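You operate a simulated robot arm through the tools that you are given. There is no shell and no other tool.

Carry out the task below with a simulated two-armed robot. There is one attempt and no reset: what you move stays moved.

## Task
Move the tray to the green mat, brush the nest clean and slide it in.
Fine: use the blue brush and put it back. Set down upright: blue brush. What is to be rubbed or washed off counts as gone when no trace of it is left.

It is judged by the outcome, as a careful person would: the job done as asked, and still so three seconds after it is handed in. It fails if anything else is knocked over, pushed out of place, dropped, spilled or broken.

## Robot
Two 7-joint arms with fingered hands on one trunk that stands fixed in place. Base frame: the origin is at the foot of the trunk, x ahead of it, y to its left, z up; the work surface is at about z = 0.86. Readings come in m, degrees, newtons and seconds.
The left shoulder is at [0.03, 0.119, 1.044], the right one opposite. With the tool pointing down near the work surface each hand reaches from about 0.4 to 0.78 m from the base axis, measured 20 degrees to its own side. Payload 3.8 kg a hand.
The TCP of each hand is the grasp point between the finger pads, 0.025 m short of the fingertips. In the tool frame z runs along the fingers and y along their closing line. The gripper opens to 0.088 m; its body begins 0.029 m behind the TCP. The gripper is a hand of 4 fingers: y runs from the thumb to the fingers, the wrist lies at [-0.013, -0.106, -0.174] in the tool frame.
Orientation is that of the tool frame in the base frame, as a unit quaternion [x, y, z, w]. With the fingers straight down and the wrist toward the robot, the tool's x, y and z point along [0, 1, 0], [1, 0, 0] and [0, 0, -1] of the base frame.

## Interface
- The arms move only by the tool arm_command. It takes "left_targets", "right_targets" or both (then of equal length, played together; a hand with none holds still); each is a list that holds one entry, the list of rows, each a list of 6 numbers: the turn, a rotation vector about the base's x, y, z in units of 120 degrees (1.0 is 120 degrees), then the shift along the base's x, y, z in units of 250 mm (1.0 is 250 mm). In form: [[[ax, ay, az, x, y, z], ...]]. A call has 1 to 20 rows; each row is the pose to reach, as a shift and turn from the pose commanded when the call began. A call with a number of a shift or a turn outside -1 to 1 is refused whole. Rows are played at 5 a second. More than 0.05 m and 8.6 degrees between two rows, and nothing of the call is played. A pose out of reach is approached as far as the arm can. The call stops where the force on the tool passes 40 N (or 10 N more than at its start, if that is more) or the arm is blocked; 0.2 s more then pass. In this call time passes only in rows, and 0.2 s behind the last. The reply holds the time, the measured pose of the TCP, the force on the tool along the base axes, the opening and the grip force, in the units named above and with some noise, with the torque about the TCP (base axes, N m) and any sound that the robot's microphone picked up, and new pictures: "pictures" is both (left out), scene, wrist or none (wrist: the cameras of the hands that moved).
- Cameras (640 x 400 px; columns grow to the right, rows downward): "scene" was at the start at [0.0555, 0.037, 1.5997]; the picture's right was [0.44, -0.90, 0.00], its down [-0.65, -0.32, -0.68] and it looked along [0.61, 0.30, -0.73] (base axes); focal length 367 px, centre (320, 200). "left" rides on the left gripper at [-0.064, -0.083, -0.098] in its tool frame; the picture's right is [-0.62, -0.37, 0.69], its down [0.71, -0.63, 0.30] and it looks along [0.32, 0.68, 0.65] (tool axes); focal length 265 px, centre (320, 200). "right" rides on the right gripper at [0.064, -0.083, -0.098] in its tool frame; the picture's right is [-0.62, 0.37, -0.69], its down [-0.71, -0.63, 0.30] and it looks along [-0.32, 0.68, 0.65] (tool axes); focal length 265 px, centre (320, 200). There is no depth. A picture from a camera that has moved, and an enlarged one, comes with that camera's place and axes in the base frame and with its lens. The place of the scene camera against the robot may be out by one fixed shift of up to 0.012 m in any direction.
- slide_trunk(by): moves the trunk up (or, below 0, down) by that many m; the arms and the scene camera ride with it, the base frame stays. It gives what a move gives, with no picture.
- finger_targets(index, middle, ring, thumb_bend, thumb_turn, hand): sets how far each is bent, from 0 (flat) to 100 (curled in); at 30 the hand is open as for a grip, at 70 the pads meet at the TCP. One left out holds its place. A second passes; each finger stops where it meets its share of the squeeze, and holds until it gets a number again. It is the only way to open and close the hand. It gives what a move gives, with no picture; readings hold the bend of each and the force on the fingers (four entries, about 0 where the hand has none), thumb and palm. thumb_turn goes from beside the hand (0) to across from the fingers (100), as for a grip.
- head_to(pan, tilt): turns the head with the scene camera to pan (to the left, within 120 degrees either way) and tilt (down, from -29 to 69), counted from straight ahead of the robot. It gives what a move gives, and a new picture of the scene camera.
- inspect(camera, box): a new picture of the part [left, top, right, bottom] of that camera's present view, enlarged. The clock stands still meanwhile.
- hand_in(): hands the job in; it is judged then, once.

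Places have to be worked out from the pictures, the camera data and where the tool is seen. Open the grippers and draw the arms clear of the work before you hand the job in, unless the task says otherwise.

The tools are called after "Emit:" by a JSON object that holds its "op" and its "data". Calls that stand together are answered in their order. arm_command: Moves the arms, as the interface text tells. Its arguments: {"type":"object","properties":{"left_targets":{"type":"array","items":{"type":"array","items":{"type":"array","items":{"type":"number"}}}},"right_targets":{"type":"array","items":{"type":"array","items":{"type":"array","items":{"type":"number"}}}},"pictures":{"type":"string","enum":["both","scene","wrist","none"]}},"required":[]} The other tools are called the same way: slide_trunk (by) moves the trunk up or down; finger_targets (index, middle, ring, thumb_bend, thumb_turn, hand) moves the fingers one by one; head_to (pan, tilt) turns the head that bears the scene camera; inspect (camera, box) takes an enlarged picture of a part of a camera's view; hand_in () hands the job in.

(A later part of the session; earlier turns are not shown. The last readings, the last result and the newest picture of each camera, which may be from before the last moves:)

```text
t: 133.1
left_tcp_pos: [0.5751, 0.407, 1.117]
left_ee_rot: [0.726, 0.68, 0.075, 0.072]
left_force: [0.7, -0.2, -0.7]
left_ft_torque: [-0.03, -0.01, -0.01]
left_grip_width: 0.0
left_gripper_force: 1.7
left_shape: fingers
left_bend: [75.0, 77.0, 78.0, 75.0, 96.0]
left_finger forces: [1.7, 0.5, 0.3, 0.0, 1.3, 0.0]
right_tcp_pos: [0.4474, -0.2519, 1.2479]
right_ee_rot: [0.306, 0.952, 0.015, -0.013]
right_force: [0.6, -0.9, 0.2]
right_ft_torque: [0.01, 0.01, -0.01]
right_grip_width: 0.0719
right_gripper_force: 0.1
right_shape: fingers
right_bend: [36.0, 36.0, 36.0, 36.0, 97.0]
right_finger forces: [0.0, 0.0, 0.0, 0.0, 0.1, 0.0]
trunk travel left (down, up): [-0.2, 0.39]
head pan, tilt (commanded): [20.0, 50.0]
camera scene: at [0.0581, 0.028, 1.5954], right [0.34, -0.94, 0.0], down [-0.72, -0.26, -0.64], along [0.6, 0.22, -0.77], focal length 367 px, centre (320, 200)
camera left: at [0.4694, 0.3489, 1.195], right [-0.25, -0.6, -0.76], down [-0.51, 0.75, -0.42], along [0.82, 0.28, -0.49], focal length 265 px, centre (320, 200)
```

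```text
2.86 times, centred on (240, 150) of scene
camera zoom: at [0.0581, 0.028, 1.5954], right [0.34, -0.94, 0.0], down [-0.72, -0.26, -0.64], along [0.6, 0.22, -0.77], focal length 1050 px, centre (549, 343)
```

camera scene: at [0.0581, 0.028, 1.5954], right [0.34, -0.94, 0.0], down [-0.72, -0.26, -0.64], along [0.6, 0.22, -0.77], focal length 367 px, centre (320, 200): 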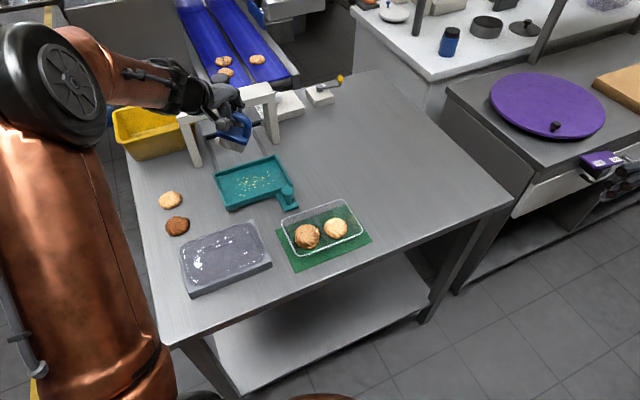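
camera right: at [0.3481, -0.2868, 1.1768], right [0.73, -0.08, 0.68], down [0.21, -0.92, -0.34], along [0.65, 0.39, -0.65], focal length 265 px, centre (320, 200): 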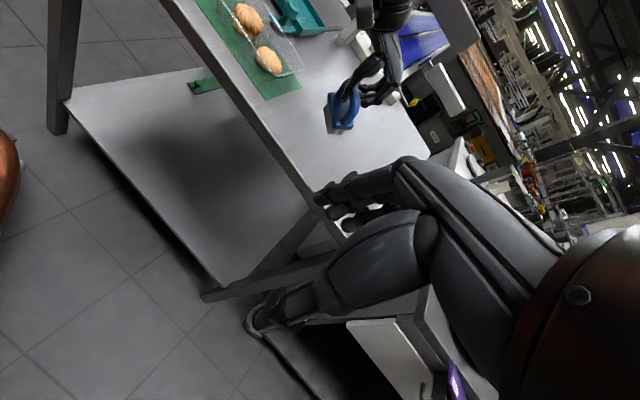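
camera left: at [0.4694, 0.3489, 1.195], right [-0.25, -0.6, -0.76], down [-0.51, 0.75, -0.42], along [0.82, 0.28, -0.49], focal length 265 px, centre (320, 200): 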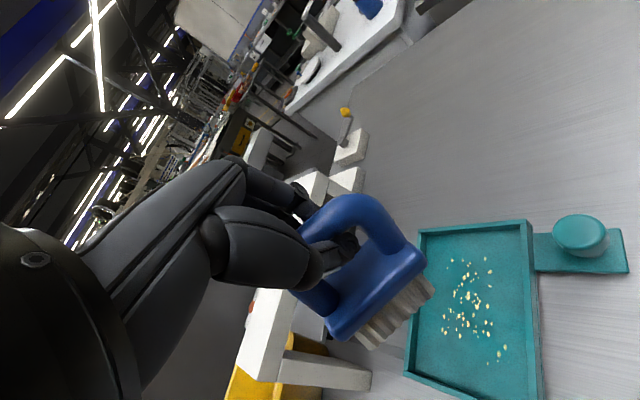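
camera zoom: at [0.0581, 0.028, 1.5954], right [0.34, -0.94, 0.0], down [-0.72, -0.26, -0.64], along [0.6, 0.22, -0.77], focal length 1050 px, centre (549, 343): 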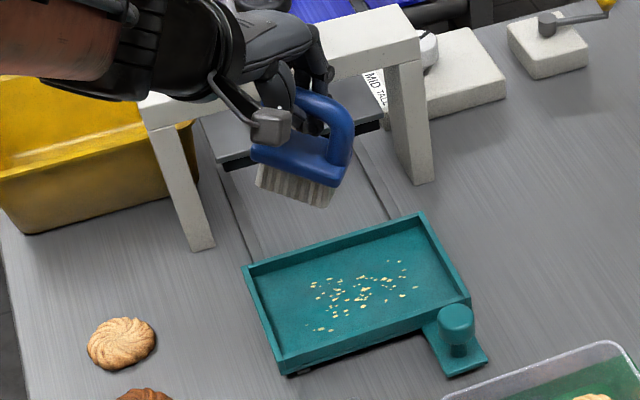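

The arm posture is good now and the brush hangs above the nest. I yaw the hand +15° here, bringing the brush closer to the nest's orientation, and move over the nest's centre.

Emit:
{"op": "arm_command", "data": {"left_targets": [[[0, 0, 0.03, 0.04, 0.01, 0.0], [0, 0, 0.06, 0.08, 0.02, -0.02], [0, 0, 0.09, 0.12, 0.03, -0.06], [0, 0, 0.125, 0.16, 0.04, -0.1]]], "pictures": "both"}}

Emit:
{"op": "inspect", "data": {"camera": "scene", "box": [170, 80, 310, 220]}}

Emit:
{"op": "inspect", "data": {"camera": "left", "box": [260, 170, 540, 400]}}

```text
t: 134.1
left_tcp_pos: [0.6163, 0.4173, 1.0919]
left_ee_rot: [0.63, 0.769, 0.083, 0.063]
left_force: [0.0, 0.5, -0.9]
left_ft_torque: [0.02, 0.01, -0.01]
left_grip_width: 0.0
left_gripper_force: 2.2
left_shape: fingers
left_bend: [75.0, 77.0, 78.0, 75.0, 96.0]
left_finger forces: [1.5, 0.5, 0.4, 0.0, 1.3, 0.1]
right_tcp_pos: [0.4472, -0.2516, 1.2469]
right_ee_rot: [0.305, 0.952, 0.015, -0.014]
right_force: [-0.1, 0.2, -0.8]
right_ft_torque: [-0.01, 0.01, 0.03]
right_grip_width: 0.0715
right_gripper_force: 0.1
right_shape: fingers
right_bend: [36.0, 36.0, 36.0, 36.0, 97.0]
right_finger forces: [0.0, 0.1, 0.1, 0.0, 0.1, 0.0]
trunk travel left (down, up): [-0.2, 0.39]
head pan, tilt (commanded): [20.0, 50.0]
camera scene: at [0.0573, 0.0277, 1.5954], right [0.34, -0.94, 0.0], down [-0.72, -0.26, -0.64], along [0.6, 0.22, -0.77], focal length 367 px, centre (320, 200)
camera left: at [0.5289, 0.3338, 1.1689], right [-0.09, -0.64, -0.76], down [-0.68, 0.59, -0.42], along [0.72, 0.48, -0.49], focal length 265 px, centre (320, 200)
```

scene: 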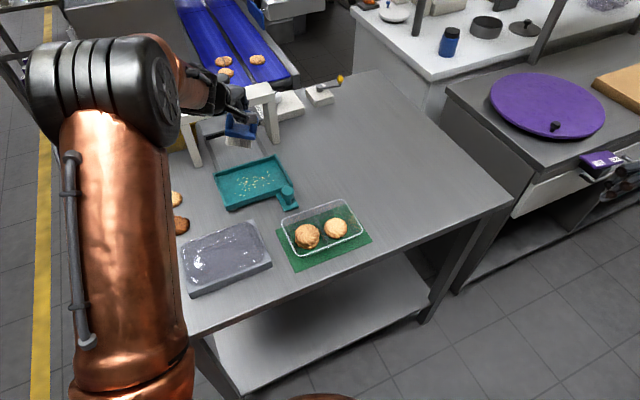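
left: 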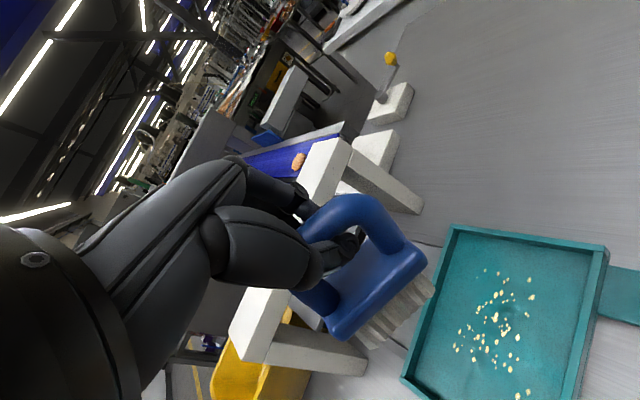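

```text
2.86 times, centred on (240, 150) of scene
camera zoom: at [0.0573, 0.0277, 1.5954], right [0.34, -0.94, 0.0], down [-0.72, -0.26, -0.64], along [0.6, 0.22, -0.77], focal length 1050 px, centre (549, 343)
```

zoom: 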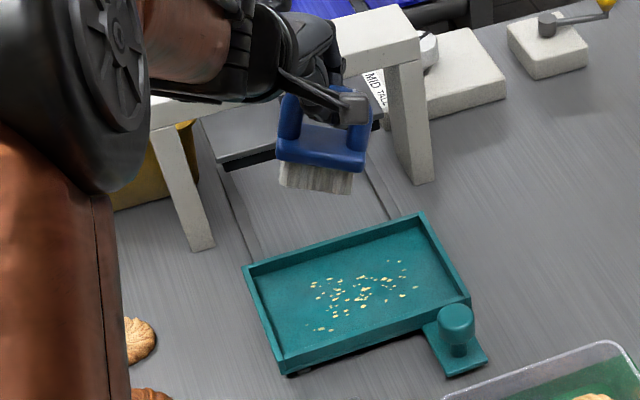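

```text
1.74 times, centred on (400, 285) of left
camera zoom: at [0.5289, 0.3338, 1.1689], right [-0.09, -0.64, -0.76], down [-0.68, 0.59, -0.42], along [0.72, 0.48, -0.49], focal length 462 px, centre (181, 52)
```

zoom: 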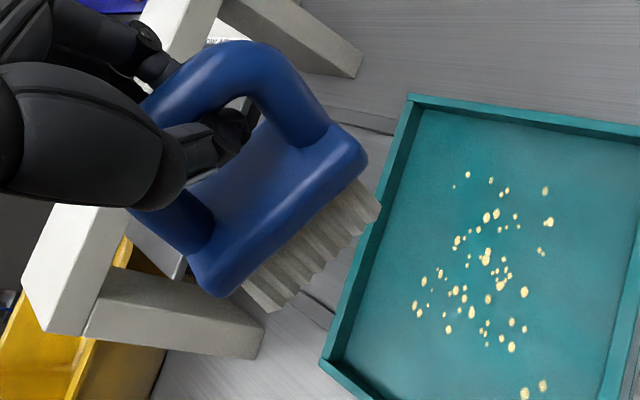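

No warnings. The bristles are about 1 cm short of the TCP. I lower toward the nest, aiming the brush at its centre.

Emit:
{"op": "arm_command", "data": {"left_targets": [[[0, 0, 0, 0.02, 0.0, -0.08], [0, 0, 0, 0.04, 0.0, -0.16], [0, 0, 0, 0.06, 0.006, -0.24], [0, 0, 0, 0.075, 0.012, -0.32], [0, 0, 0, 0.075, 0.012, -0.4]]], "pictures": "wrist"}}

Emit:
{"op": "inspect", "data": {"camera": "scene", "box": [190, 100, 310, 220]}}

Emit:
{"op": "inspect", "data": {"camera": "left", "box": [260, 170, 540, 400]}}

```text
t: 135.3
left_tcp_pos: [0.6357, 0.4201, 0.9907]
left_ee_rot: [0.631, 0.768, 0.085, 0.063]
left_force: [0.4, -0.6, -1.2]
left_ft_torque: [0.01, 0.0, 0.01]
left_grip_width: 0.0
left_gripper_force: 1.9
left_shape: fingers
left_bend: [75.0, 77.0, 78.0, 75.0, 96.0]
left_finger forces: [1.4, 0.6, 0.3, 0.0, 1.3, 0.0]
right_tcp_pos: [0.4473, -0.2518, 1.2481]
right_ee_rot: [0.305, 0.952, 0.014, -0.013]
right_force: [0.1, -0.2, -0.2]
right_ft_torque: [0.02, -0.03, -0.03]
right_grip_width: 0.0721
right_gripper_force: 0.0
right_shape: fingers
right_bend: [36.0, 36.0, 36.0, 36.0, 97.0]
right_finger forces: [0.0, 0.1, 0.1, 0.0, 0.0, 0.1]
trunk travel left (down, up): [-0.2, 0.39]
head pan, tilt (commanded): [20.0, 50.0]
camera left: at [0.5478, 0.3367, 1.0686], right [-0.09, -0.64, -0.76], down [-0.68, 0.6, -0.42], along [0.73, 0.48, -0.49], focal length 265 px, centre (320, 200)
```

left: 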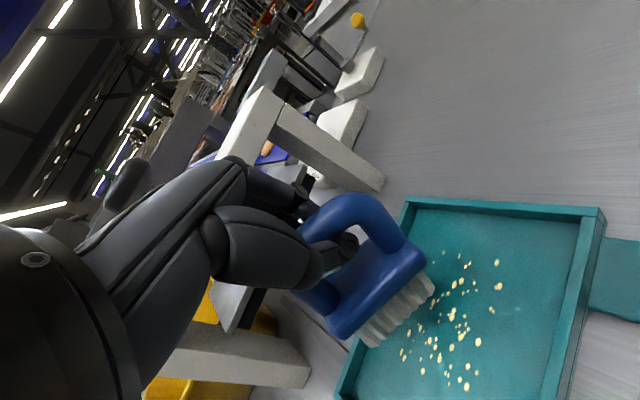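

```text
3.33 times, centred on (250, 160) of scene
camera zoom: at [0.0572, 0.028, 1.5954], right [0.34, -0.94, 0.0], down [-0.72, -0.26, -0.64], along [0.6, 0.22, -0.77], focal length 1224 px, centre (553, 333)
```

zoom: 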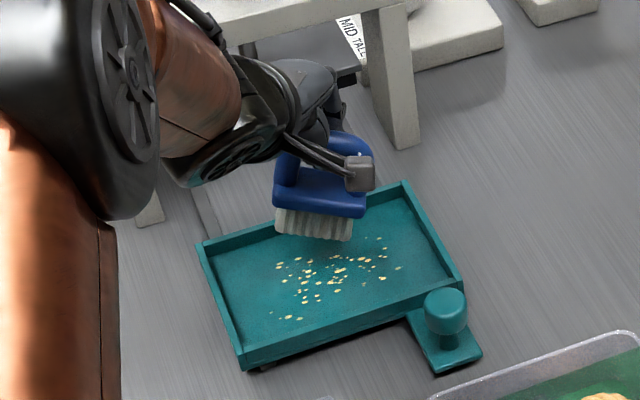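

```text
1.74 times, centred on (400, 285) of left
camera zoom: at [0.5478, 0.3367, 1.0686], right [-0.09, -0.64, -0.76], down [-0.68, 0.6, -0.42], along [0.73, 0.48, -0.49], focal length 462 px, centre (181, 52)
```

zoom: 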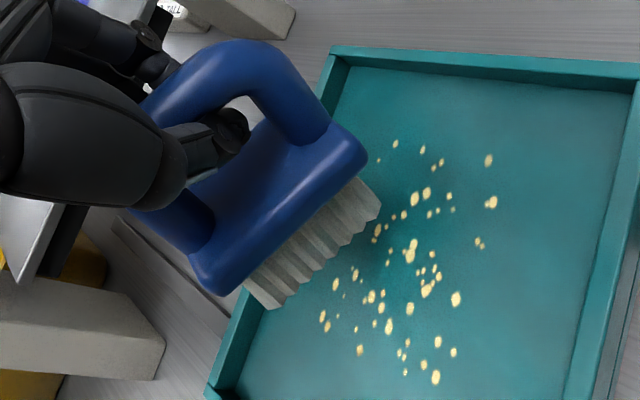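

The brush is over the nest's centre. I lower it until the bristles touch the floor.

Emit:
{"op": "arm_command", "data": {"left_targets": [[[0, 0, 0, 0, 0, -0.05], [0, 0, 0, 0, 0, -0.1], [0, 0, 0, 0, 0, -0.13]]], "pictures": "none"}}

Emit:
{"op": "arm_command", "data": {"left_targets": [[[0, 0, 0, 0, 0, -0.016], [0, 0, 0, 0, 0, -0.032]]], "pictures": "wrist"}}

Emit:
{"op": "inspect", "data": {"camera": "scene", "box": [190, 100, 310, 220]}}

```text
t: 136.1
left_tcp_pos: [0.635, 0.4209, 0.959]
left_ee_rot: [0.63, 0.769, 0.084, 0.063]
left_force: [-0.4, 0.0, 0.7]
left_ft_torque: [0.0, 0.04, 0.04]
left_grip_width: 0.0
left_gripper_force: 0.7
left_shape: fingers
left_bend: [75.0, 77.0, 78.0, 75.0, 96.0]
left_finger forces: [0.3, 0.0, 0.3, 0.0, 0.5, 0.0]
right_tcp_pos: [0.447, -0.2522, 1.2484]
right_ee_rot: [0.305, 0.952, 0.014, -0.013]
right_force: [-0.2, 0.5, -0.1]
right_ft_torque: [0.03, -0.03, -0.02]
right_grip_width: 0.0718
right_gripper_force: 0.0
right_shape: fingers
right_bend: [36.0, 36.0, 36.0, 36.0, 97.0]
right_finger forces: [0.0, 0.0, 0.1, 0.0, 0.1, 0.0]
trunk travel left (down, up): [-0.2, 0.39]
head pan, tilt (commanded): [20.0, 50.0]
```

```text
t: 136.7
left_tcp_pos: [0.6353, 0.4199, 0.9509]
left_ee_rot: [0.63, 0.769, 0.084, 0.064]
left_force: [-0.4, 0.2, -0.1]
left_ft_torque: [0.0, 0.01, 0.0]
left_grip_width: 0.0
left_gripper_force: 0.5
left_shape: fingers
left_bend: [75.0, 77.0, 78.0, 75.0, 96.0]
left_finger forces: [0.0, 0.0, 0.6, 0.0, 0.0, 0.0]
right_tcp_pos: [0.4464, -0.2521, 1.248]
right_ee_rot: [0.305, 0.952, 0.015, -0.014]
right_force: [-0.3, 0.5, 0.6]
right_ft_torque: [-0.01, -0.01, -0.02]
right_grip_width: 0.0717
right_gripper_force: 0.0
right_shape: fingers
right_bend: [36.0, 36.0, 36.0, 36.0, 97.0]
right_finger forces: [0.0, 0.0, 0.1, 0.1, 0.1, 0.0]
trunk travel left (down, up): [-0.2, 0.39]
head pan, tilt (commanded): [20.0, 50.0]
camera left: at [0.5477, 0.3371, 1.0285], right [-0.09, -0.64, -0.76], down [-0.68, 0.6, -0.42], along [0.72, 0.48, -0.49], focal length 265 px, centre (320, 200)
```

left: 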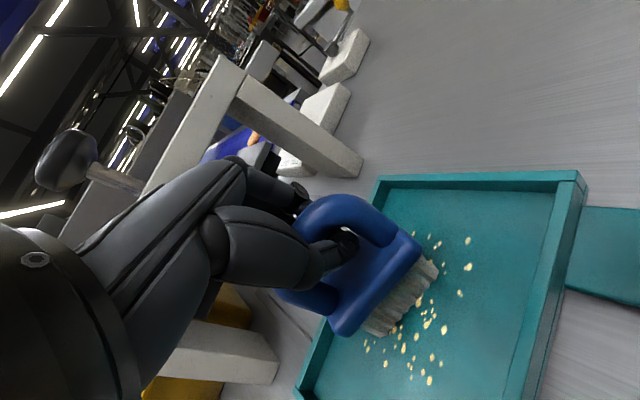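

```text
3.33 times, centred on (250, 160) of scene
camera zoom: at [0.0567, 0.028, 1.5955], right [0.34, -0.94, 0.0], down [-0.72, -0.26, -0.64], along [0.6, 0.22, -0.77], focal length 1224 px, centre (553, 333)
```

zoom: 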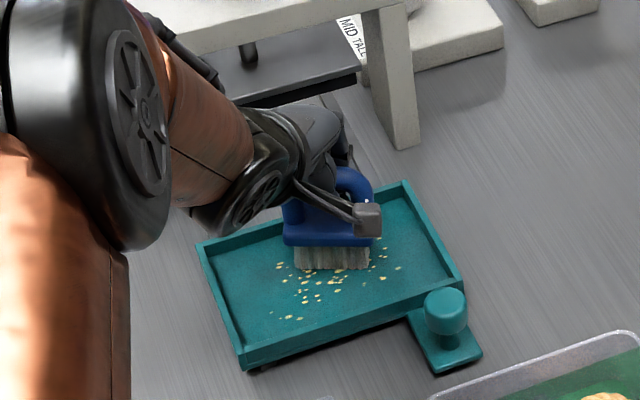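

The brush now stands on the nest floor near (0.637, 0.431) with its axis at about −70°. I open the hand, realign over the bar (yaw +8°) and re-pinch it here.

Emit:
{"op": "finger_targets", "data": {"hand": "left", "index": 38, "middle": 38, "ring": 38, "thumb_bend": 38}}

Emit:
{"op": "arm_command", "data": {"left_targets": [[[0, 0, 0, 0, 0, 0.06], [0, 0, 0, 0, 0, 0.14], [0, 0, 0, 0, 0, 0.22], [0, 0, 0.035, -0.004, 0.02, 0.25], [0, 0, 0.067, -0.01, 0.04, 0.25]]], "pictures": "wrist"}}

Emit:
{"op": "inspect", "data": {"camera": "left", "box": [260, 180, 500, 400]}}

Emit:
{"op": "inspect", "data": {"camera": "scene", "box": [190, 100, 310, 220]}}

```text
t: 137.7
left_tcp_pos: [0.6346, 0.4203, 0.9513]
left_ee_rot: [0.631, 0.768, 0.084, 0.063]
left_force: [-0.8, -0.2, 0.0]
left_ft_torque: [0.0, 0.02, -0.01]
left_grip_width: 0.0675
left_gripper_force: 0.1
left_shape: fingers
left_bend: [38.0, 38.0, 38.0, 38.0, 97.0]
left_finger forces: [0.0, 0.1, 0.0, 0.1, 0.0, 0.1]
right_tcp_pos: [0.4462, -0.2512, 1.2483]
right_ee_rot: [0.305, 0.952, 0.014, -0.013]
right_force: [-0.2, -0.2, -0.5]
right_ft_torque: [0.04, -0.01, 0.02]
right_grip_width: 0.0722
right_gripper_force: 0.2
right_shape: fingers
right_bend: [36.0, 36.0, 36.0, 36.0, 97.0]
right_finger forces: [0.0, 0.0, 0.0, 0.1, 0.1, 0.1]
trunk travel left (down, up): [-0.2, 0.39]
head pan, tilt (commanded): [20.0, 50.0]
```

```text
t: 138.9
left_tcp_pos: [0.6313, 0.4285, 1.0152]
left_ee_rot: [0.576, 0.811, 0.089, 0.057]
left_force: [0.3, 0.4, 0.2]
left_ft_torque: [0.02, -0.01, -0.01]
left_grip_width: 0.0674
left_gripper_force: 0.1
left_shape: fingers
left_bend: [38.0, 38.0, 38.0, 38.0, 97.0]
left_finger forces: [0.1, 0.1, 0.0, 0.0, 0.0, 0.0]
right_tcp_pos: [0.4462, -0.2521, 1.248]
right_ee_rot: [0.306, 0.952, 0.015, -0.014]
right_force: [-0.6, 0.3, 0.3]
right_ft_torque: [-0.01, -0.02, 0.04]
right_grip_width: 0.0718
right_gripper_force: 0.0
right_shape: fingers
right_bend: [36.0, 36.0, 36.0, 36.0, 97.0]
right_finger forces: [0.1, 0.0, 0.0, 0.0, 0.0, 0.0]
trunk travel left (down, up): [-0.2, 0.39]
head pan, tilt (commanded): [20.0, 50.0]
camera left: at [0.5571, 0.3341, 1.0923], right [0.0, -0.65, -0.76], down [-0.76, 0.49, -0.42], along [0.65, 0.58, -0.49], focal length 265 px, centre (320, 200)
```

left: 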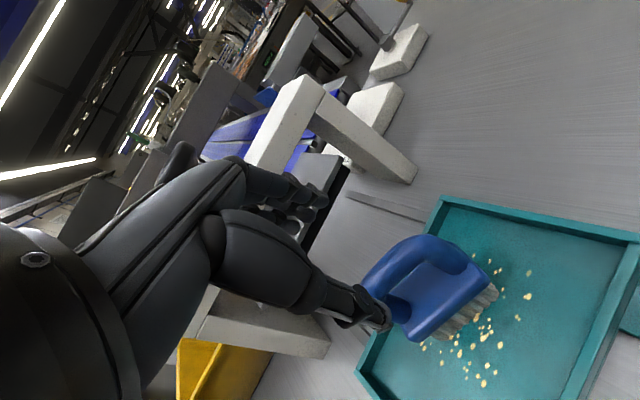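

```text
1.82 times, centred on (380, 290) of left
camera zoom: at [0.5571, 0.3341, 1.0923], right [0.0, -0.65, -0.76], down [-0.76, 0.49, -0.42], along [0.65, 0.58, -0.49], focal length 483 px, centre (211, 36)
```

zoom: 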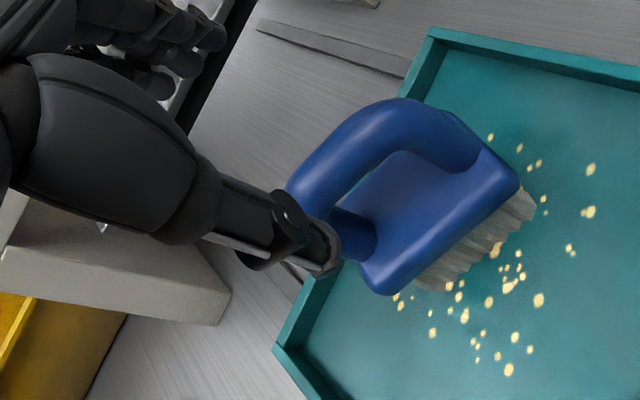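

```text
3.33 times, centred on (250, 160) of scene
camera zoom: at [0.0565, 0.0277, 1.5955], right [0.34, -0.94, 0.0], down [-0.72, -0.26, -0.64], along [0.6, 0.22, -0.77], focal length 1224 px, centre (553, 333)
```

zoom: 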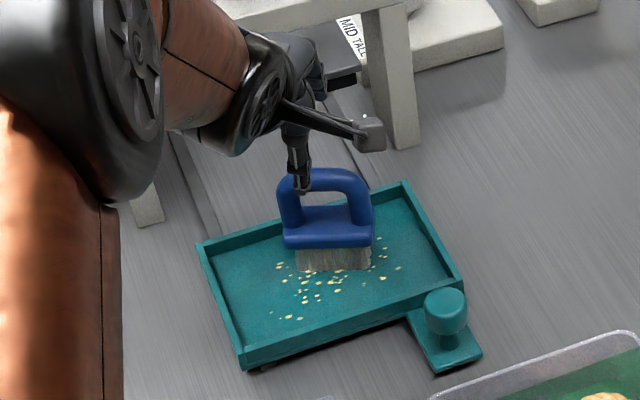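

The brush stands at (0.636, 0.430), axis −71°, which now matches the hand's yaw. I descend onto the bar and pinch.

Emit:
{"op": "arm_command", "data": {"left_targets": [[[0, 0, 0, 0.004, 0, -0.07], [0, 0, 0, 0.004, 0, -0.14], [0, 0, 0, 0.004, 0, -0.202]]], "pictures": "none"}}

Emit:
{"op": "finger_targets", "data": {"hand": "left", "index": 65, "middle": 66, "ring": 67, "thumb_bend": 63}}

Emit:
{"op": "inspect", "data": {"camera": "left", "box": [260, 160, 500, 360]}}

Emit:
{"op": "inspect", "data": {"camera": "scene", "box": [190, 100, 310, 220]}}

```text
t: 139.7
left_tcp_pos: [0.634, 0.4294, 0.9633]
left_ee_rot: [0.575, 0.811, 0.088, 0.057]
left_force: [0.9, -0.6, 0.4]
left_ft_torque: [0.01, 0.02, 0.0]
left_grip_width: 0.0675
left_gripper_force: 0.0
left_shape: fingers
left_bend: [38.0, 38.0, 38.0, 38.0, 97.0]
left_finger forces: [0.0, 0.0, 0.0, 0.0, 0.1, 0.0]
right_tcp_pos: [0.4469, -0.2531, 1.2493]
right_ee_rot: [0.305, 0.952, 0.015, -0.014]
right_force: [-0.2, -0.5, 0.0]
right_ft_torque: [0.0, 0.02, -0.01]
right_grip_width: 0.0718
right_gripper_force: 0.1
right_shape: fingers
right_bend: [36.0, 36.0, 36.0, 36.0, 97.0]
right_finger forces: [0.0, 0.0, 0.0, 0.0, 0.1, 0.0]
trunk travel left (down, up): [-0.2, 0.39]
head pan, tilt (commanded): [20.0, 50.0]
```

```text
t: 140.7
left_tcp_pos: [0.6351, 0.4285, 0.9633]
left_ee_rot: [0.575, 0.811, 0.089, 0.057]
left_force: [-0.5, -0.4, -0.5]
left_ft_torque: [-0.02, -0.02, -0.02]
left_grip_width: 0.0119
left_gripper_force: 0.4
left_shape: fingers
left_bend: [65.0, 66.0, 67.0, 63.0, 97.0]
left_finger forces: [0.1, 0.0, 0.1, 0.0, 0.2, 0.0]
right_tcp_pos: [0.4461, -0.2525, 1.2481]
right_ee_rot: [0.307, 0.952, 0.016, -0.013]
right_force: [-0.1, 0.4, 0.3]
right_ft_torque: [0.01, 0.01, 0.0]
right_grip_width: 0.0718
right_gripper_force: 0.0
right_shape: fingers
right_bend: [36.0, 36.0, 36.0, 36.0, 97.0]
right_finger forces: [0.0, 0.0, 0.0, 0.0, 0.1, 0.1]
trunk travel left (down, up): [-0.2, 0.39]
head pan, tilt (commanded): [20.0, 50.0]
```

```text
2.00 times, centred on (380, 260) of left
camera zoom: at [0.5587, 0.3342, 1.0403], right [0.0, -0.65, -0.76], down [-0.76, 0.49, -0.42], along [0.65, 0.58, -0.49], focal length 531 px, centre (200, 80)
```

zoom: 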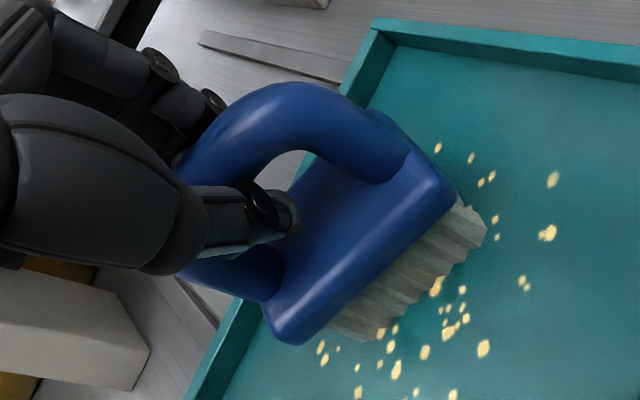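

```text
3.33 times, centred on (250, 160) of scene
camera zoom: at [0.0565, 0.0279, 1.5955], right [0.34, -0.94, 0.0], down [-0.72, -0.26, -0.64], along [0.6, 0.22, -0.77], focal length 1224 px, centre (553, 333)
```

zoom: 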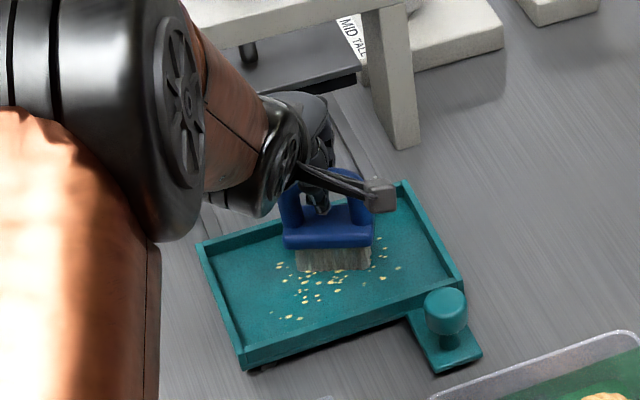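

Light contact on both sides with the brush upright. I add a balanced, moderate squeeze.

Emit:
{"op": "finger_targets", "data": {"hand": "left", "index": 70, "middle": 71, "ring": 72, "thumb_bend": 71}}

Emit:
{"op": "inspect", "data": {"camera": "left", "box": [260, 160, 500, 360]}}

Emit:
{"op": "inspect", "data": {"camera": "scene", "box": [190, 100, 310, 220]}}

```text
t: 141.7
left_tcp_pos: [0.6345, 0.4296, 0.9621]
left_ee_rot: [0.575, 0.812, 0.089, 0.057]
left_force: [-0.6, -0.4, -0.3]
left_ft_torque: [0.02, 0.0, -0.01]
left_grip_width: 0.0016
left_gripper_force: 2.3
left_shape: fingers
left_bend: [69.0, 71.0, 72.0, 69.0, 97.0]
left_finger forces: [1.6, 0.0, 0.7, 0.1, 2.5, 0.0]
right_tcp_pos: [0.4469, -0.252, 1.2483]
right_ee_rot: [0.305, 0.952, 0.014, -0.013]
right_force: [-0.7, 0.0, 0.0]
right_ft_torque: [0.01, -0.02, -0.02]
right_grip_width: 0.0718
right_gripper_force: 0.1
right_shape: fingers
right_bend: [36.0, 36.0, 36.0, 36.0, 97.0]
right_finger forces: [0.0, 0.0, 0.1, 0.1, 0.1, 0.0]
trunk travel left (down, up): [-0.2, 0.39]
head pan, tilt (commanded): [20.0, 50.0]
```

```text
2.00 times, centred on (380, 260) of left
camera zoom: at [0.5588, 0.3342, 1.0402], right [0.0, -0.65, -0.76], down [-0.76, 0.49, -0.42], along [0.65, 0.58, -0.49], focal length 531 px, centre (200, 80)
```

zoom: 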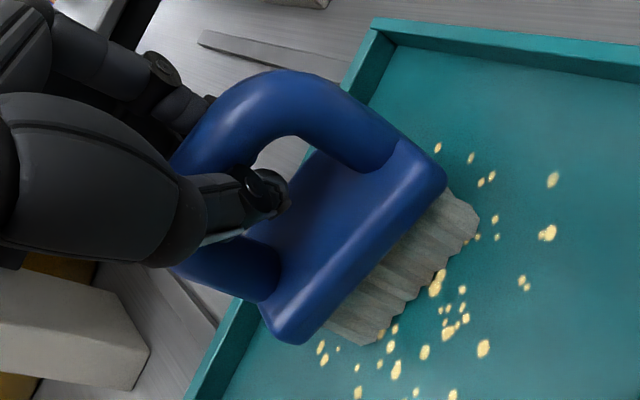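

```text
3.33 times, centred on (250, 160) of scene
camera zoom: at [0.0566, 0.028, 1.5955], right [0.34, -0.94, 0.0], down [-0.72, -0.26, -0.64], along [0.6, 0.22, -0.77], focal length 1224 px, centre (553, 333)
```

zoom: 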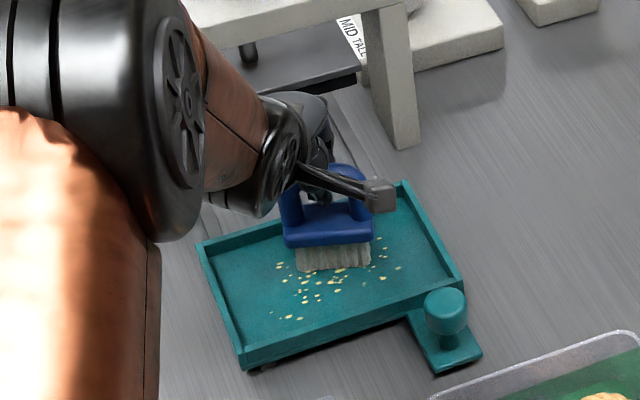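

The bar is loosely encircled and the brush rests on the floor under its own weight. I try a first gentle sweep along the nest's long direction and see how the brush and crumbs behave.

Emit:
{"op": "arm_command", "data": {"left_targets": [[[0, 0, 0, 0.03, -0.03, 0], [0, 0, 0, 0.06, -0.06, 0], [0, 0, 0, 0.09, -0.09, 0], [0, 0, 0, 0.11, -0.11, 0]]], "pictures": "wrist"}}

Emit:
{"op": "inspect", "data": {"camera": "left", "box": [260, 160, 560, 400]}}

Emit:
{"op": "inspect", "data": {"camera": "scene", "box": [190, 100, 310, 220]}}

```text
t: 142.7
left_tcp_pos: [0.6603, 0.4032, 0.9636]
left_ee_rot: [0.574, 0.812, 0.089, 0.057]
left_force: [-0.9, -0.2, 0.1]
left_ft_torque: [-0.01, 0.02, -0.01]
left_grip_width: 0.0015
left_gripper_force: 2.4
left_shape: fingers
left_bend: [69.0, 71.0, 72.0, 69.0, 97.0]
left_finger forces: [1.6, 0.0, 0.3, 0.1, 2.4, 0.1]
right_tcp_pos: [0.4468, -0.2515, 1.2492]
right_ee_rot: [0.306, 0.952, 0.014, -0.013]
right_force: [0.6, -0.4, 0.1]
right_ft_torque: [-0.02, 0.0, -0.01]
right_grip_width: 0.0719
right_gripper_force: 0.1
right_shape: fingers
right_bend: [36.0, 36.0, 36.0, 36.0, 97.0]
right_finger forces: [0.0, 0.0, 0.0, 0.0, 0.0, 0.0]
trunk travel left (down, up): [-0.2, 0.39]
head pan, tilt (commanded): [20.0, 50.0]
camera left: at [0.5855, 0.309, 1.0408], right [0.0, -0.65, -0.76], down [-0.76, 0.49, -0.42], along [0.65, 0.58, -0.49], focal length 265 px, centre (320, 200)
```

left: 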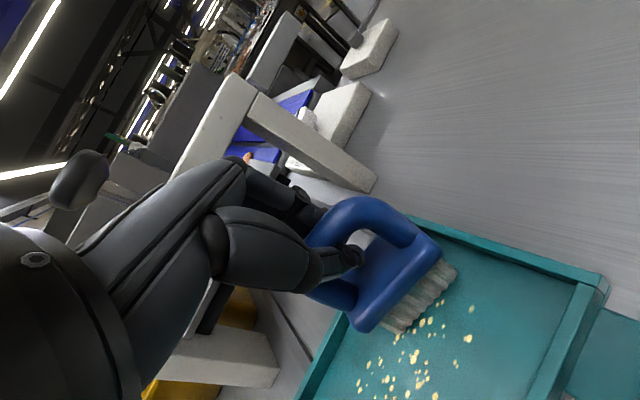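

```text
1.67 times, centred on (410, 280) of left
camera zoom: at [0.5855, 0.309, 1.0408], right [0.0, -0.65, -0.76], down [-0.76, 0.49, -0.42], along [0.65, 0.58, -0.49], focal length 442 px, centre (170, 67)
```

zoom: 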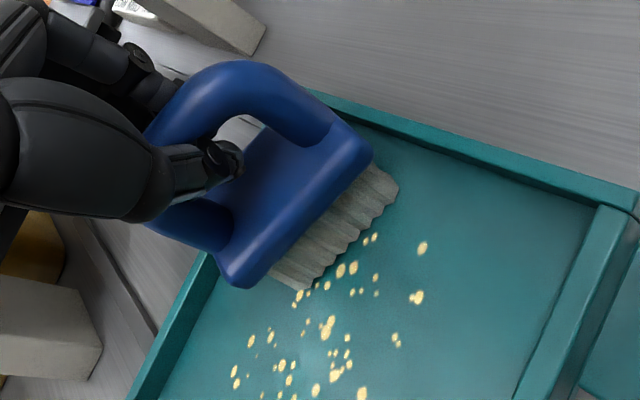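

```text
3.33 times, centred on (250, 160) of scene
camera zoom: at [0.0565, 0.0279, 1.5955], right [0.34, -0.94, 0.0], down [-0.72, -0.26, -0.64], along [0.6, 0.22, -0.77], focal length 1224 px, centre (553, 333)
```

zoom: 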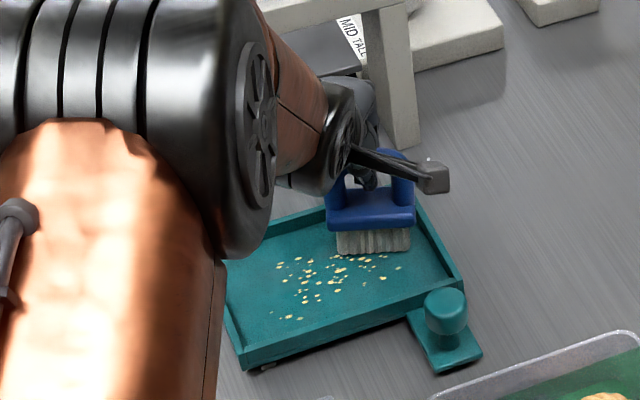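

The brush follows the hand upright. I press down a little more to make sure that the bristles rub the floor.

Emit:
{"op": "arm_command", "data": {"left_targets": [[[0, 0, 0, 0, 0, -0.02], [0, 0, 0, 0, 0, -0.04]]], "pictures": "none"}}

Emit:
{"op": "arm_command", "data": {"left_targets": [[[0, 0, 0, 0, 0, -0.02], [0, 0, 0, 0, 0, -0.04]]], "pictures": "none"}}

Emit:
{"op": "inspect", "data": {"camera": "left", "box": [260, 160, 560, 400]}}

```text
t: 143.3
left_tcp_pos: [0.6607, 0.4037, 0.9532]
left_ee_rot: [0.576, 0.811, 0.089, 0.057]
left_force: [-0.2, -0.9, 0.5]
left_ft_torque: [0.03, 0.0, 0.0]
left_grip_width: 0.0003
left_gripper_force: 0.1
left_shape: fingers
left_bend: [70.0, 71.0, 72.0, 71.0, 97.0]
left_finger forces: [0.1, 0.0, 0.1, 0.0, 0.4, 0.0]
right_tcp_pos: [0.445, -0.2518, 1.2481]
right_ee_rot: [0.306, 0.952, 0.015, -0.014]
right_force: [-0.7, -0.3, -0.3]
right_ft_torque: [0.02, 0.01, -0.01]
right_grip_width: 0.0718
right_gripper_force: 0.2
right_shape: fingers
right_bend: [36.0, 36.0, 36.0, 36.0, 97.0]
right_finger forces: [0.0, 0.1, 0.0, 0.0, 0.0, 0.0]
trunk travel left (down, up): [-0.2, 0.39]
head pan, tilt (commanded): [20.0, 50.0]
```

```text
t: 143.9
left_tcp_pos: [0.6595, 0.404, 0.943]
left_ee_rot: [0.575, 0.812, 0.089, 0.057]
left_force: [0.7, -0.2, 0.2]
left_ft_torque: [-0.05, -0.01, 0.01]
left_grip_width: 0.0
left_gripper_force: 0.1
left_shape: fingers
left_bend: [70.0, 71.0, 72.0, 71.0, 97.0]
left_finger forces: [0.1, 0.0, 0.0, 0.0, 0.1, 0.1]
right_tcp_pos: [0.4464, -0.2523, 1.2476]
right_ee_rot: [0.306, 0.952, 0.015, -0.014]
right_force: [-0.2, -0.1, 0.2]
right_ft_torque: [-0.02, 0.03, -0.02]
right_grip_width: 0.0717
right_gripper_force: 0.2
right_shape: fingers
right_bend: [36.0, 36.0, 36.0, 36.0, 97.0]
right_finger forces: [0.0, 0.1, 0.0, 0.0, 0.0, 0.0]
trunk travel left (down, up): [-0.2, 0.39]
head pan, tilt (commanded): [20.0, 50.0]
```

```text
1.67 times, centred on (410, 280) of left
camera zoom: at [0.5848, 0.3081, 1.0207], right [0.0, -0.65, -0.76], down [-0.76, 0.49, -0.42], along [0.65, 0.58, -0.49], focal length 442 px, centre (170, 67)
```

zoom: 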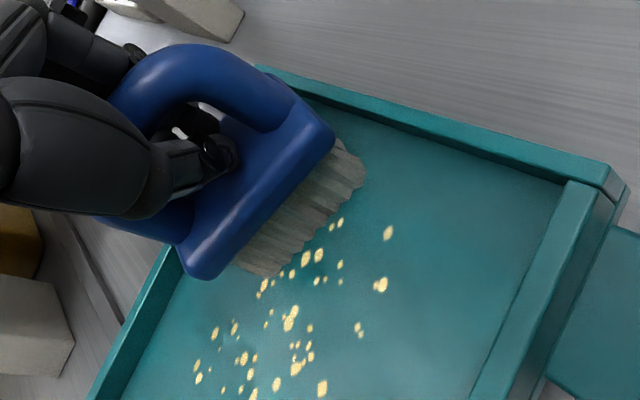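

The digits are free inside the loop now. I lower further until the fingertips press on the brush's base to give downward force.

Emit:
{"op": "arm_command", "data": {"left_targets": [[[0, 0, 0, 0, 0, -0.02], [0, 0, 0, 0, 0, -0.036]]], "pictures": "none"}}

Emit:
{"op": "arm_command", "data": {"left_targets": [[[0, 0, 0, 0, 0, -0.012], [0, 0, 0, 0, 0, -0.02]]], "pictures": "wrist"}}

Emit:
{"op": "inspect", "data": {"camera": "scene", "box": [190, 100, 310, 220]}}

```text
t: 144.5
left_tcp_pos: [0.66, 0.4044, 0.9418]
left_ee_rot: [0.574, 0.812, 0.092, 0.06]
left_force: [-1.4, -0.2, 19.5]
left_ft_torque: [-0.15, -0.06, 0.0]
left_grip_width: 0.0
left_gripper_force: 11.8
left_shape: fingers
left_bend: [67.0, 71.0, 72.0, 74.0, 98.0]
left_finger forces: [5.8, 0.0, 0.1, 0.0, 17.5, 0.0]
right_tcp_pos: [0.444, -0.2529, 1.2501]
right_ee_rot: [0.306, 0.952, 0.016, -0.012]
right_force: [0.3, 0.0, 0.0]
right_ft_torque: [-0.04, -0.01, -0.02]
right_grip_width: 0.0718
right_gripper_force: 0.1
right_shape: fingers
right_bend: [36.0, 36.0, 36.0, 36.0, 97.0]
right_finger forces: [0.0, 0.0, 0.0, 0.1, 0.0, 0.0]
trunk travel left (down, up): [-0.2, 0.39]
head pan, tilt (commanded): [20.0, 50.0]
```

```text
t: 145.1
left_tcp_pos: [0.6591, 0.404, 0.9392]
left_ee_rot: [0.574, 0.811, 0.095, 0.062]
left_force: [-1.3, 1.9, 35.6]
left_ft_torque: [-0.15, -0.39, 0.02]
left_grip_width: 0.0002
left_gripper_force: 19.8
left_shape: fingers
left_bend: [67.0, 71.0, 72.0, 74.0, 98.0]
left_finger forces: [24.5, 0.1, 0.0, 0.1, 14.8, 0.1]
right_tcp_pos: [0.4425, -0.2532, 1.2496]
right_ee_rot: [0.305, 0.952, 0.016, -0.012]
right_force: [0.6, 0.1, -0.3]
right_ft_torque: [0.01, 0.03, 0.04]
right_grip_width: 0.0717
right_gripper_force: 0.1
right_shape: fingers
right_bend: [36.0, 36.0, 36.0, 36.0, 97.0]
right_finger forces: [0.0, 0.1, 0.0, 0.1, 0.0, 0.0]
trunk travel left (down, up): [-0.2, 0.39]
head pan, tilt (commanded): [20.0, 50.0]
camera left: at [0.5842, 0.3087, 1.015], right [0.01, -0.65, -0.76], down [-0.75, 0.5, -0.43], along [0.66, 0.58, -0.48], focal length 265 px, centre (320, 200)
```

left: 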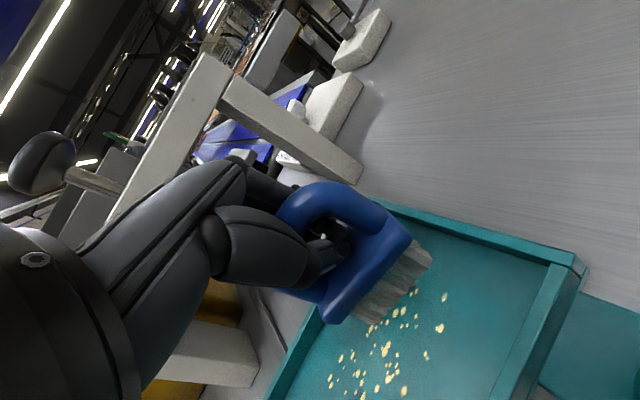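

```text
3.33 times, centred on (250, 160) of scene
camera zoom: at [0.0513, 0.0253, 1.5959], right [0.34, -0.94, 0.0], down [-0.72, -0.26, -0.65], along [0.61, 0.22, -0.76], focal length 1224 px, centre (553, 333)
```

zoom: 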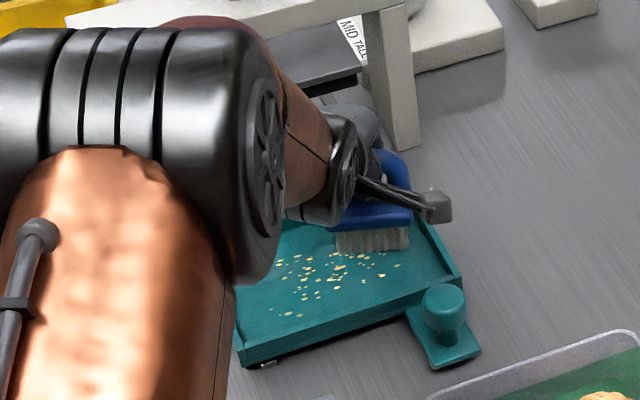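

Too much force (35 N); I ease up 8 mm right away to a light pressure.

Emit:
{"op": "arm_command", "data": {"left_targets": [[[0, 0, 0, 0, 0, 0.033]]], "pictures": "none"}}

```text
t: 145.5
left_tcp_pos: [0.6603, 0.4037, 0.9395]
left_ee_rot: [0.575, 0.811, 0.089, 0.058]
left_force: [1.2, -0.1, 19.3]
left_ft_torque: [-0.13, -0.22, 0.01]
left_grip_width: 0.0001
left_gripper_force: 11.5
left_shape: fingers
left_bend: [67.0, 71.0, 72.0, 74.0, 98.0]
left_finger forces: [13.3, 0.0, 0.1, 0.0, 8.9, 0.0]
right_tcp_pos: [0.4448, -0.253, 1.2483]
right_ee_rot: [0.306, 0.952, 0.016, -0.014]
right_force: [0.1, 0.0, 0.1]
right_ft_torque: [-0.02, 0.03, -0.01]
right_grip_width: 0.0719
right_gripper_force: 0.1
right_shape: fingers
right_bend: [36.0, 36.0, 36.0, 36.0, 97.0]
right_finger forces: [0.0, 0.1, 0.1, 0.1, 0.0, 0.0]
trunk travel left (down, up): [-0.2, 0.39]
head pan, tilt (commanded): [20.0, 50.0]
```

Emit:
{"op": "arm_command", "data": {"left_targets": [[[0, 0, 0, 0, 0, 0.012]]], "pictures": "none"}}

```text
t: 145.9
left_tcp_pos: [0.6582, 0.4023, 0.9401]
left_ee_rot: [0.576, 0.811, 0.087, 0.055]
left_force: [1.5, 0.8, 6.0]
left_ft_torque: [-0.08, -0.07, 0.0]
left_grip_width: 0.0
left_gripper_force: 3.8
left_shape: fingers
left_bend: [68.0, 71.0, 72.0, 74.0, 98.0]
left_finger forces: [0.2, 0.0, 0.0, 0.1, 6.7, 0.0]
right_tcp_pos: [0.4457, -0.2535, 1.2478]
right_ee_rot: [0.305, 0.952, 0.016, -0.013]
right_force: [0.3, 0.3, -0.4]
right_ft_torque: [0.0, 0.01, 0.0]
right_grip_width: 0.0719
right_gripper_force: 0.1
right_shape: fingers
right_bend: [36.0, 36.0, 36.0, 36.0, 97.0]
right_finger forces: [0.1, 0.0, 0.0, 0.0, 0.0, 0.0]
trunk travel left (down, up): [-0.2, 0.39]
head pan, tilt (commanded): [20.0, 50.0]
```

Light pressure of 6 N now. I sweep left across the nest, about 9 cm along its long direction.

Emit:
{"op": "arm_command", "data": {"left_targets": [[[0, 0, 0, -0.03, 0.03, 0], [0, 0, 0, -0.06, 0.06, 0], [0, 0, 0, -0.09, 0.09, 0], [0, 0, 0, -0.12, 0.12, 0], [0, 0, 0, -0.15, 0.15, 0], [0, 0, 0, -0.18, 0.18, 0], [0, 0, 0, -0.21, 0.21, 0], [0, 0, 0, -0.24, 0.24, 0]]], "pictures": "wrist"}}

Emit:
{"op": "inspect", "data": {"camera": "left", "box": [260, 160, 560, 400]}}

Emit:
{"op": "inspect", "data": {"camera": "scene", "box": [190, 100, 310, 220]}}

```text
t: 147.7
left_tcp_pos: [0.5979, 0.4654, 0.9413]
left_ee_rot: [0.575, 0.811, 0.089, 0.057]
left_force: [-0.1, -0.1, 4.7]
left_ft_torque: [-0.07, -0.01, 0.02]
left_grip_width: 0.0002
left_gripper_force: 1.8
left_shape: fingers
left_bend: [69.0, 71.0, 72.0, 72.0, 97.0]
left_finger forces: [0.6, 0.0, 0.1, 0.0, 4.3, 0.0]
right_tcp_pos: [0.4456, -0.2533, 1.2468]
right_ee_rot: [0.306, 0.952, 0.016, -0.012]
right_force: [0.2, -0.1, 0.5]
right_ft_torque: [-0.02, 0.02, 0.01]
right_grip_width: 0.0715
right_gripper_force: 0.0
right_shape: fingers
right_bend: [36.0, 36.0, 36.0, 36.0, 97.0]
right_finger forces: [0.0, 0.0, 0.1, 0.0, 0.0, 0.0]
trunk travel left (down, up): [-0.2, 0.39]
head pan, tilt (commanded): [20.0, 50.0]
camera left: at [0.5232, 0.3701, 1.0189], right [0.0, -0.65, -0.76], down [-0.76, 0.49, -0.42], along [0.65, 0.58, -0.49], focal length 265 px, centre (320, 200)
```

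left: 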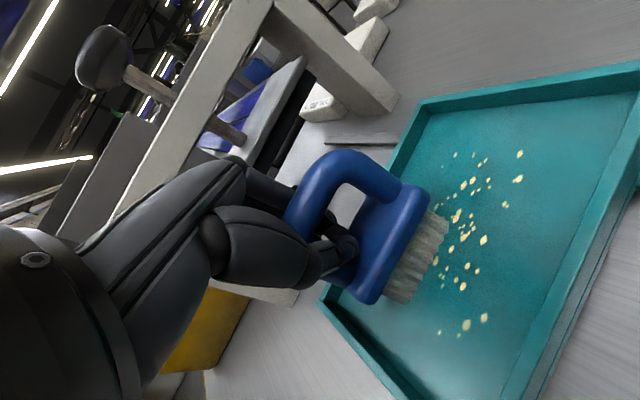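

```text
1.67 times, centred on (410, 280) of left
camera zoom: at [0.5232, 0.3701, 1.0189], right [0.0, -0.65, -0.76], down [-0.76, 0.49, -0.42], along [0.65, 0.58, -0.49], focal length 442 px, centre (170, 67)
```

zoom: 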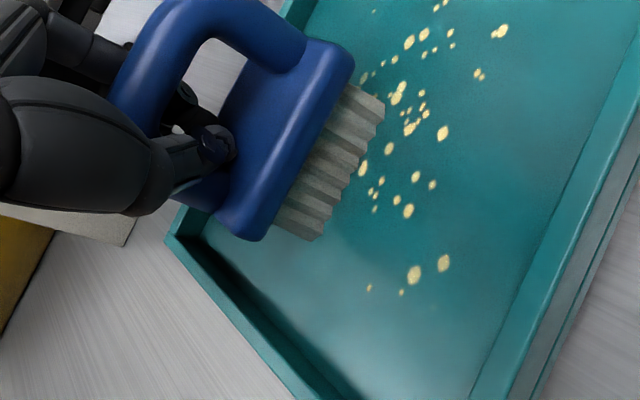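

```text
3.33 times, centred on (250, 160) of scene
camera zoom: at [0.0559, 0.0277, 1.5955], right [0.34, -0.94, 0.0], down [-0.72, -0.26, -0.64], along [0.6, 0.22, -0.77], focal length 1224 px, centre (553, 333)
```

zoom: 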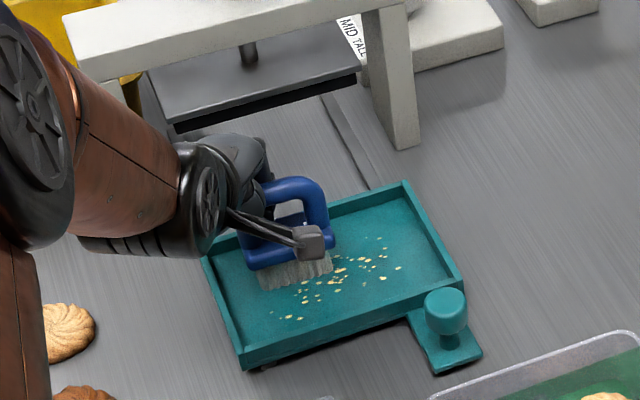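

The sweep works mechanically: the brush stays upright and follows. I zoom in to see whether crumbs in the swept band are gone.

Emit:
{"op": "inspect", "data": {"camera": "scene", "box": [205, 145, 295, 215]}}

```text
5.71 times, centred on (250, 180) of scene
camera zoom: at [0.0559, 0.0277, 1.5955], right [0.34, -0.94, 0.0], down [-0.72, -0.26, -0.64], along [0.6, 0.22, -0.77], focal length 2099 px, centre (720, 314)
```

zoom: 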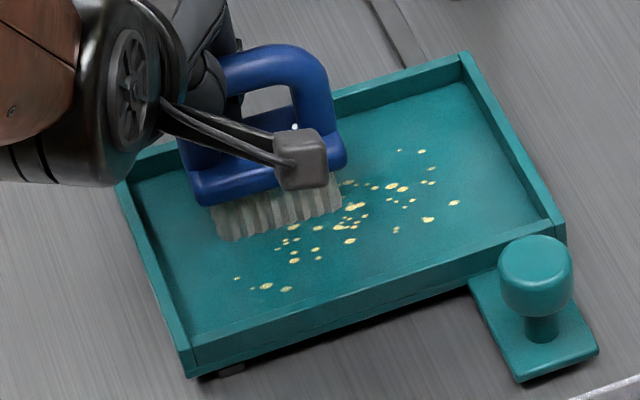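

The brush has aligned itself with the nest, but the crumbs aren't gone after one stroke. I sweep over the dense area (1.8 cm nearer) with a right-and-left stroke and check again.

Emit:
{"op": "arm_command", "data": {"left_targets": [[[0, 0, 0, -0.025, -0.025, 0], [0, 0, 0, -0.051, -0.051, 0], [0, 0, 0, -0.021, -0.081, 0], [0, 0, 0, 0.009, -0.111, 0], [0, 0, 0, 0.039, -0.141, 0], [0, 0, 0, 0.069, -0.171, 0], [0, 0, 0, 0.099, -0.201, 0], [0, 0, 0, 0.129, -0.231, 0], [0, 0, 0, 0.161, -0.263, 0], [0, 0, 0, 0.129, -0.231, 0], [0, 0, 0, 0.099, -0.201, 0], [0, 0, 0, 0.069, -0.171, 0], [0, 0, 0, 0.039, -0.141, 0], [0, 0, 0, 0.009, -0.111, 0], [0, 0, 0, -0.021, -0.081, 0], [0, 0, 0, -0.051, -0.051, 0]]], "pictures": "wrist"}}

Emit:
{"op": "inspect", "data": {"camera": "scene", "box": [205, 145, 295, 215]}}

```text
t: 151.1
left_tcp_pos: [0.5865, 0.4502, 0.9429]
left_ee_rot: [0.575, 0.812, 0.089, 0.056]
left_force: [1.3, -0.9, 2.4]
left_ft_torque: [-0.05, -0.02, 0.01]
left_grip_width: 0.0003
left_gripper_force: 2.1
left_shape: fingers
left_bend: [69.0, 71.0, 72.0, 72.0, 97.0]
left_finger forces: [0.6, 0.0, 0.1, 0.1, 3.5, 0.0]
right_tcp_pos: [0.4463, -0.2529, 1.2484]
right_ee_rot: [0.305, 0.952, 0.016, -0.013]
right_force: [-0.8, -0.6, -0.5]
right_ft_torque: [-0.03, 0.02, 0.0]
right_grip_width: 0.0716
right_gripper_force: 0.1
right_shape: fingers
right_bend: [36.0, 36.0, 36.0, 36.0, 97.0]
right_finger forces: [0.0, 0.0, 0.0, 0.1, 0.0, 0.0]
trunk travel left (down, up): [-0.2, 0.39]
head pan, tilt (commanded): [20.0, 50.0]
camera left: at [0.5126, 0.3548, 1.0191], right [0.0, -0.65, -0.76], down [-0.76, 0.49, -0.42], along [0.65, 0.58, -0.49], focal length 265 px, centre (320, 200)
```

left: 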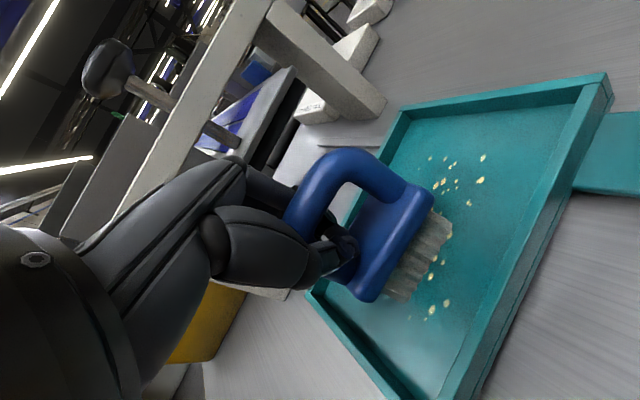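

```text
5.71 times, centred on (250, 180) of scene
camera zoom: at [0.0561, 0.0277, 1.5955], right [0.34, -0.94, 0.0], down [-0.72, -0.26, -0.64], along [0.6, 0.22, -0.77], focal length 2099 px, centre (720, 314)
```

zoom: 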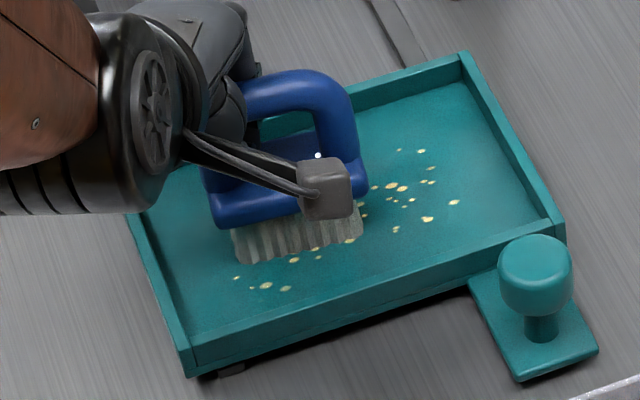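

I take a closer look from the wrist camera to compare the crumbs.

Emit:
{"op": "inspect", "data": {"camera": "left", "box": [380, 130, 540, 340]}}

```text
1.90 times, centred on (460, 235) of left
camera zoom: at [0.5126, 0.3548, 1.0191], right [0.0, -0.65, -0.76], down [-0.76, 0.49, -0.42], along [0.65, 0.58, -0.49], focal length 506 px, centre (53, 133)
```

zoom: 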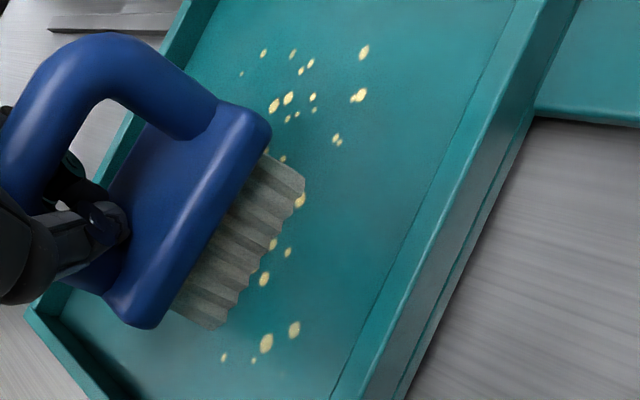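

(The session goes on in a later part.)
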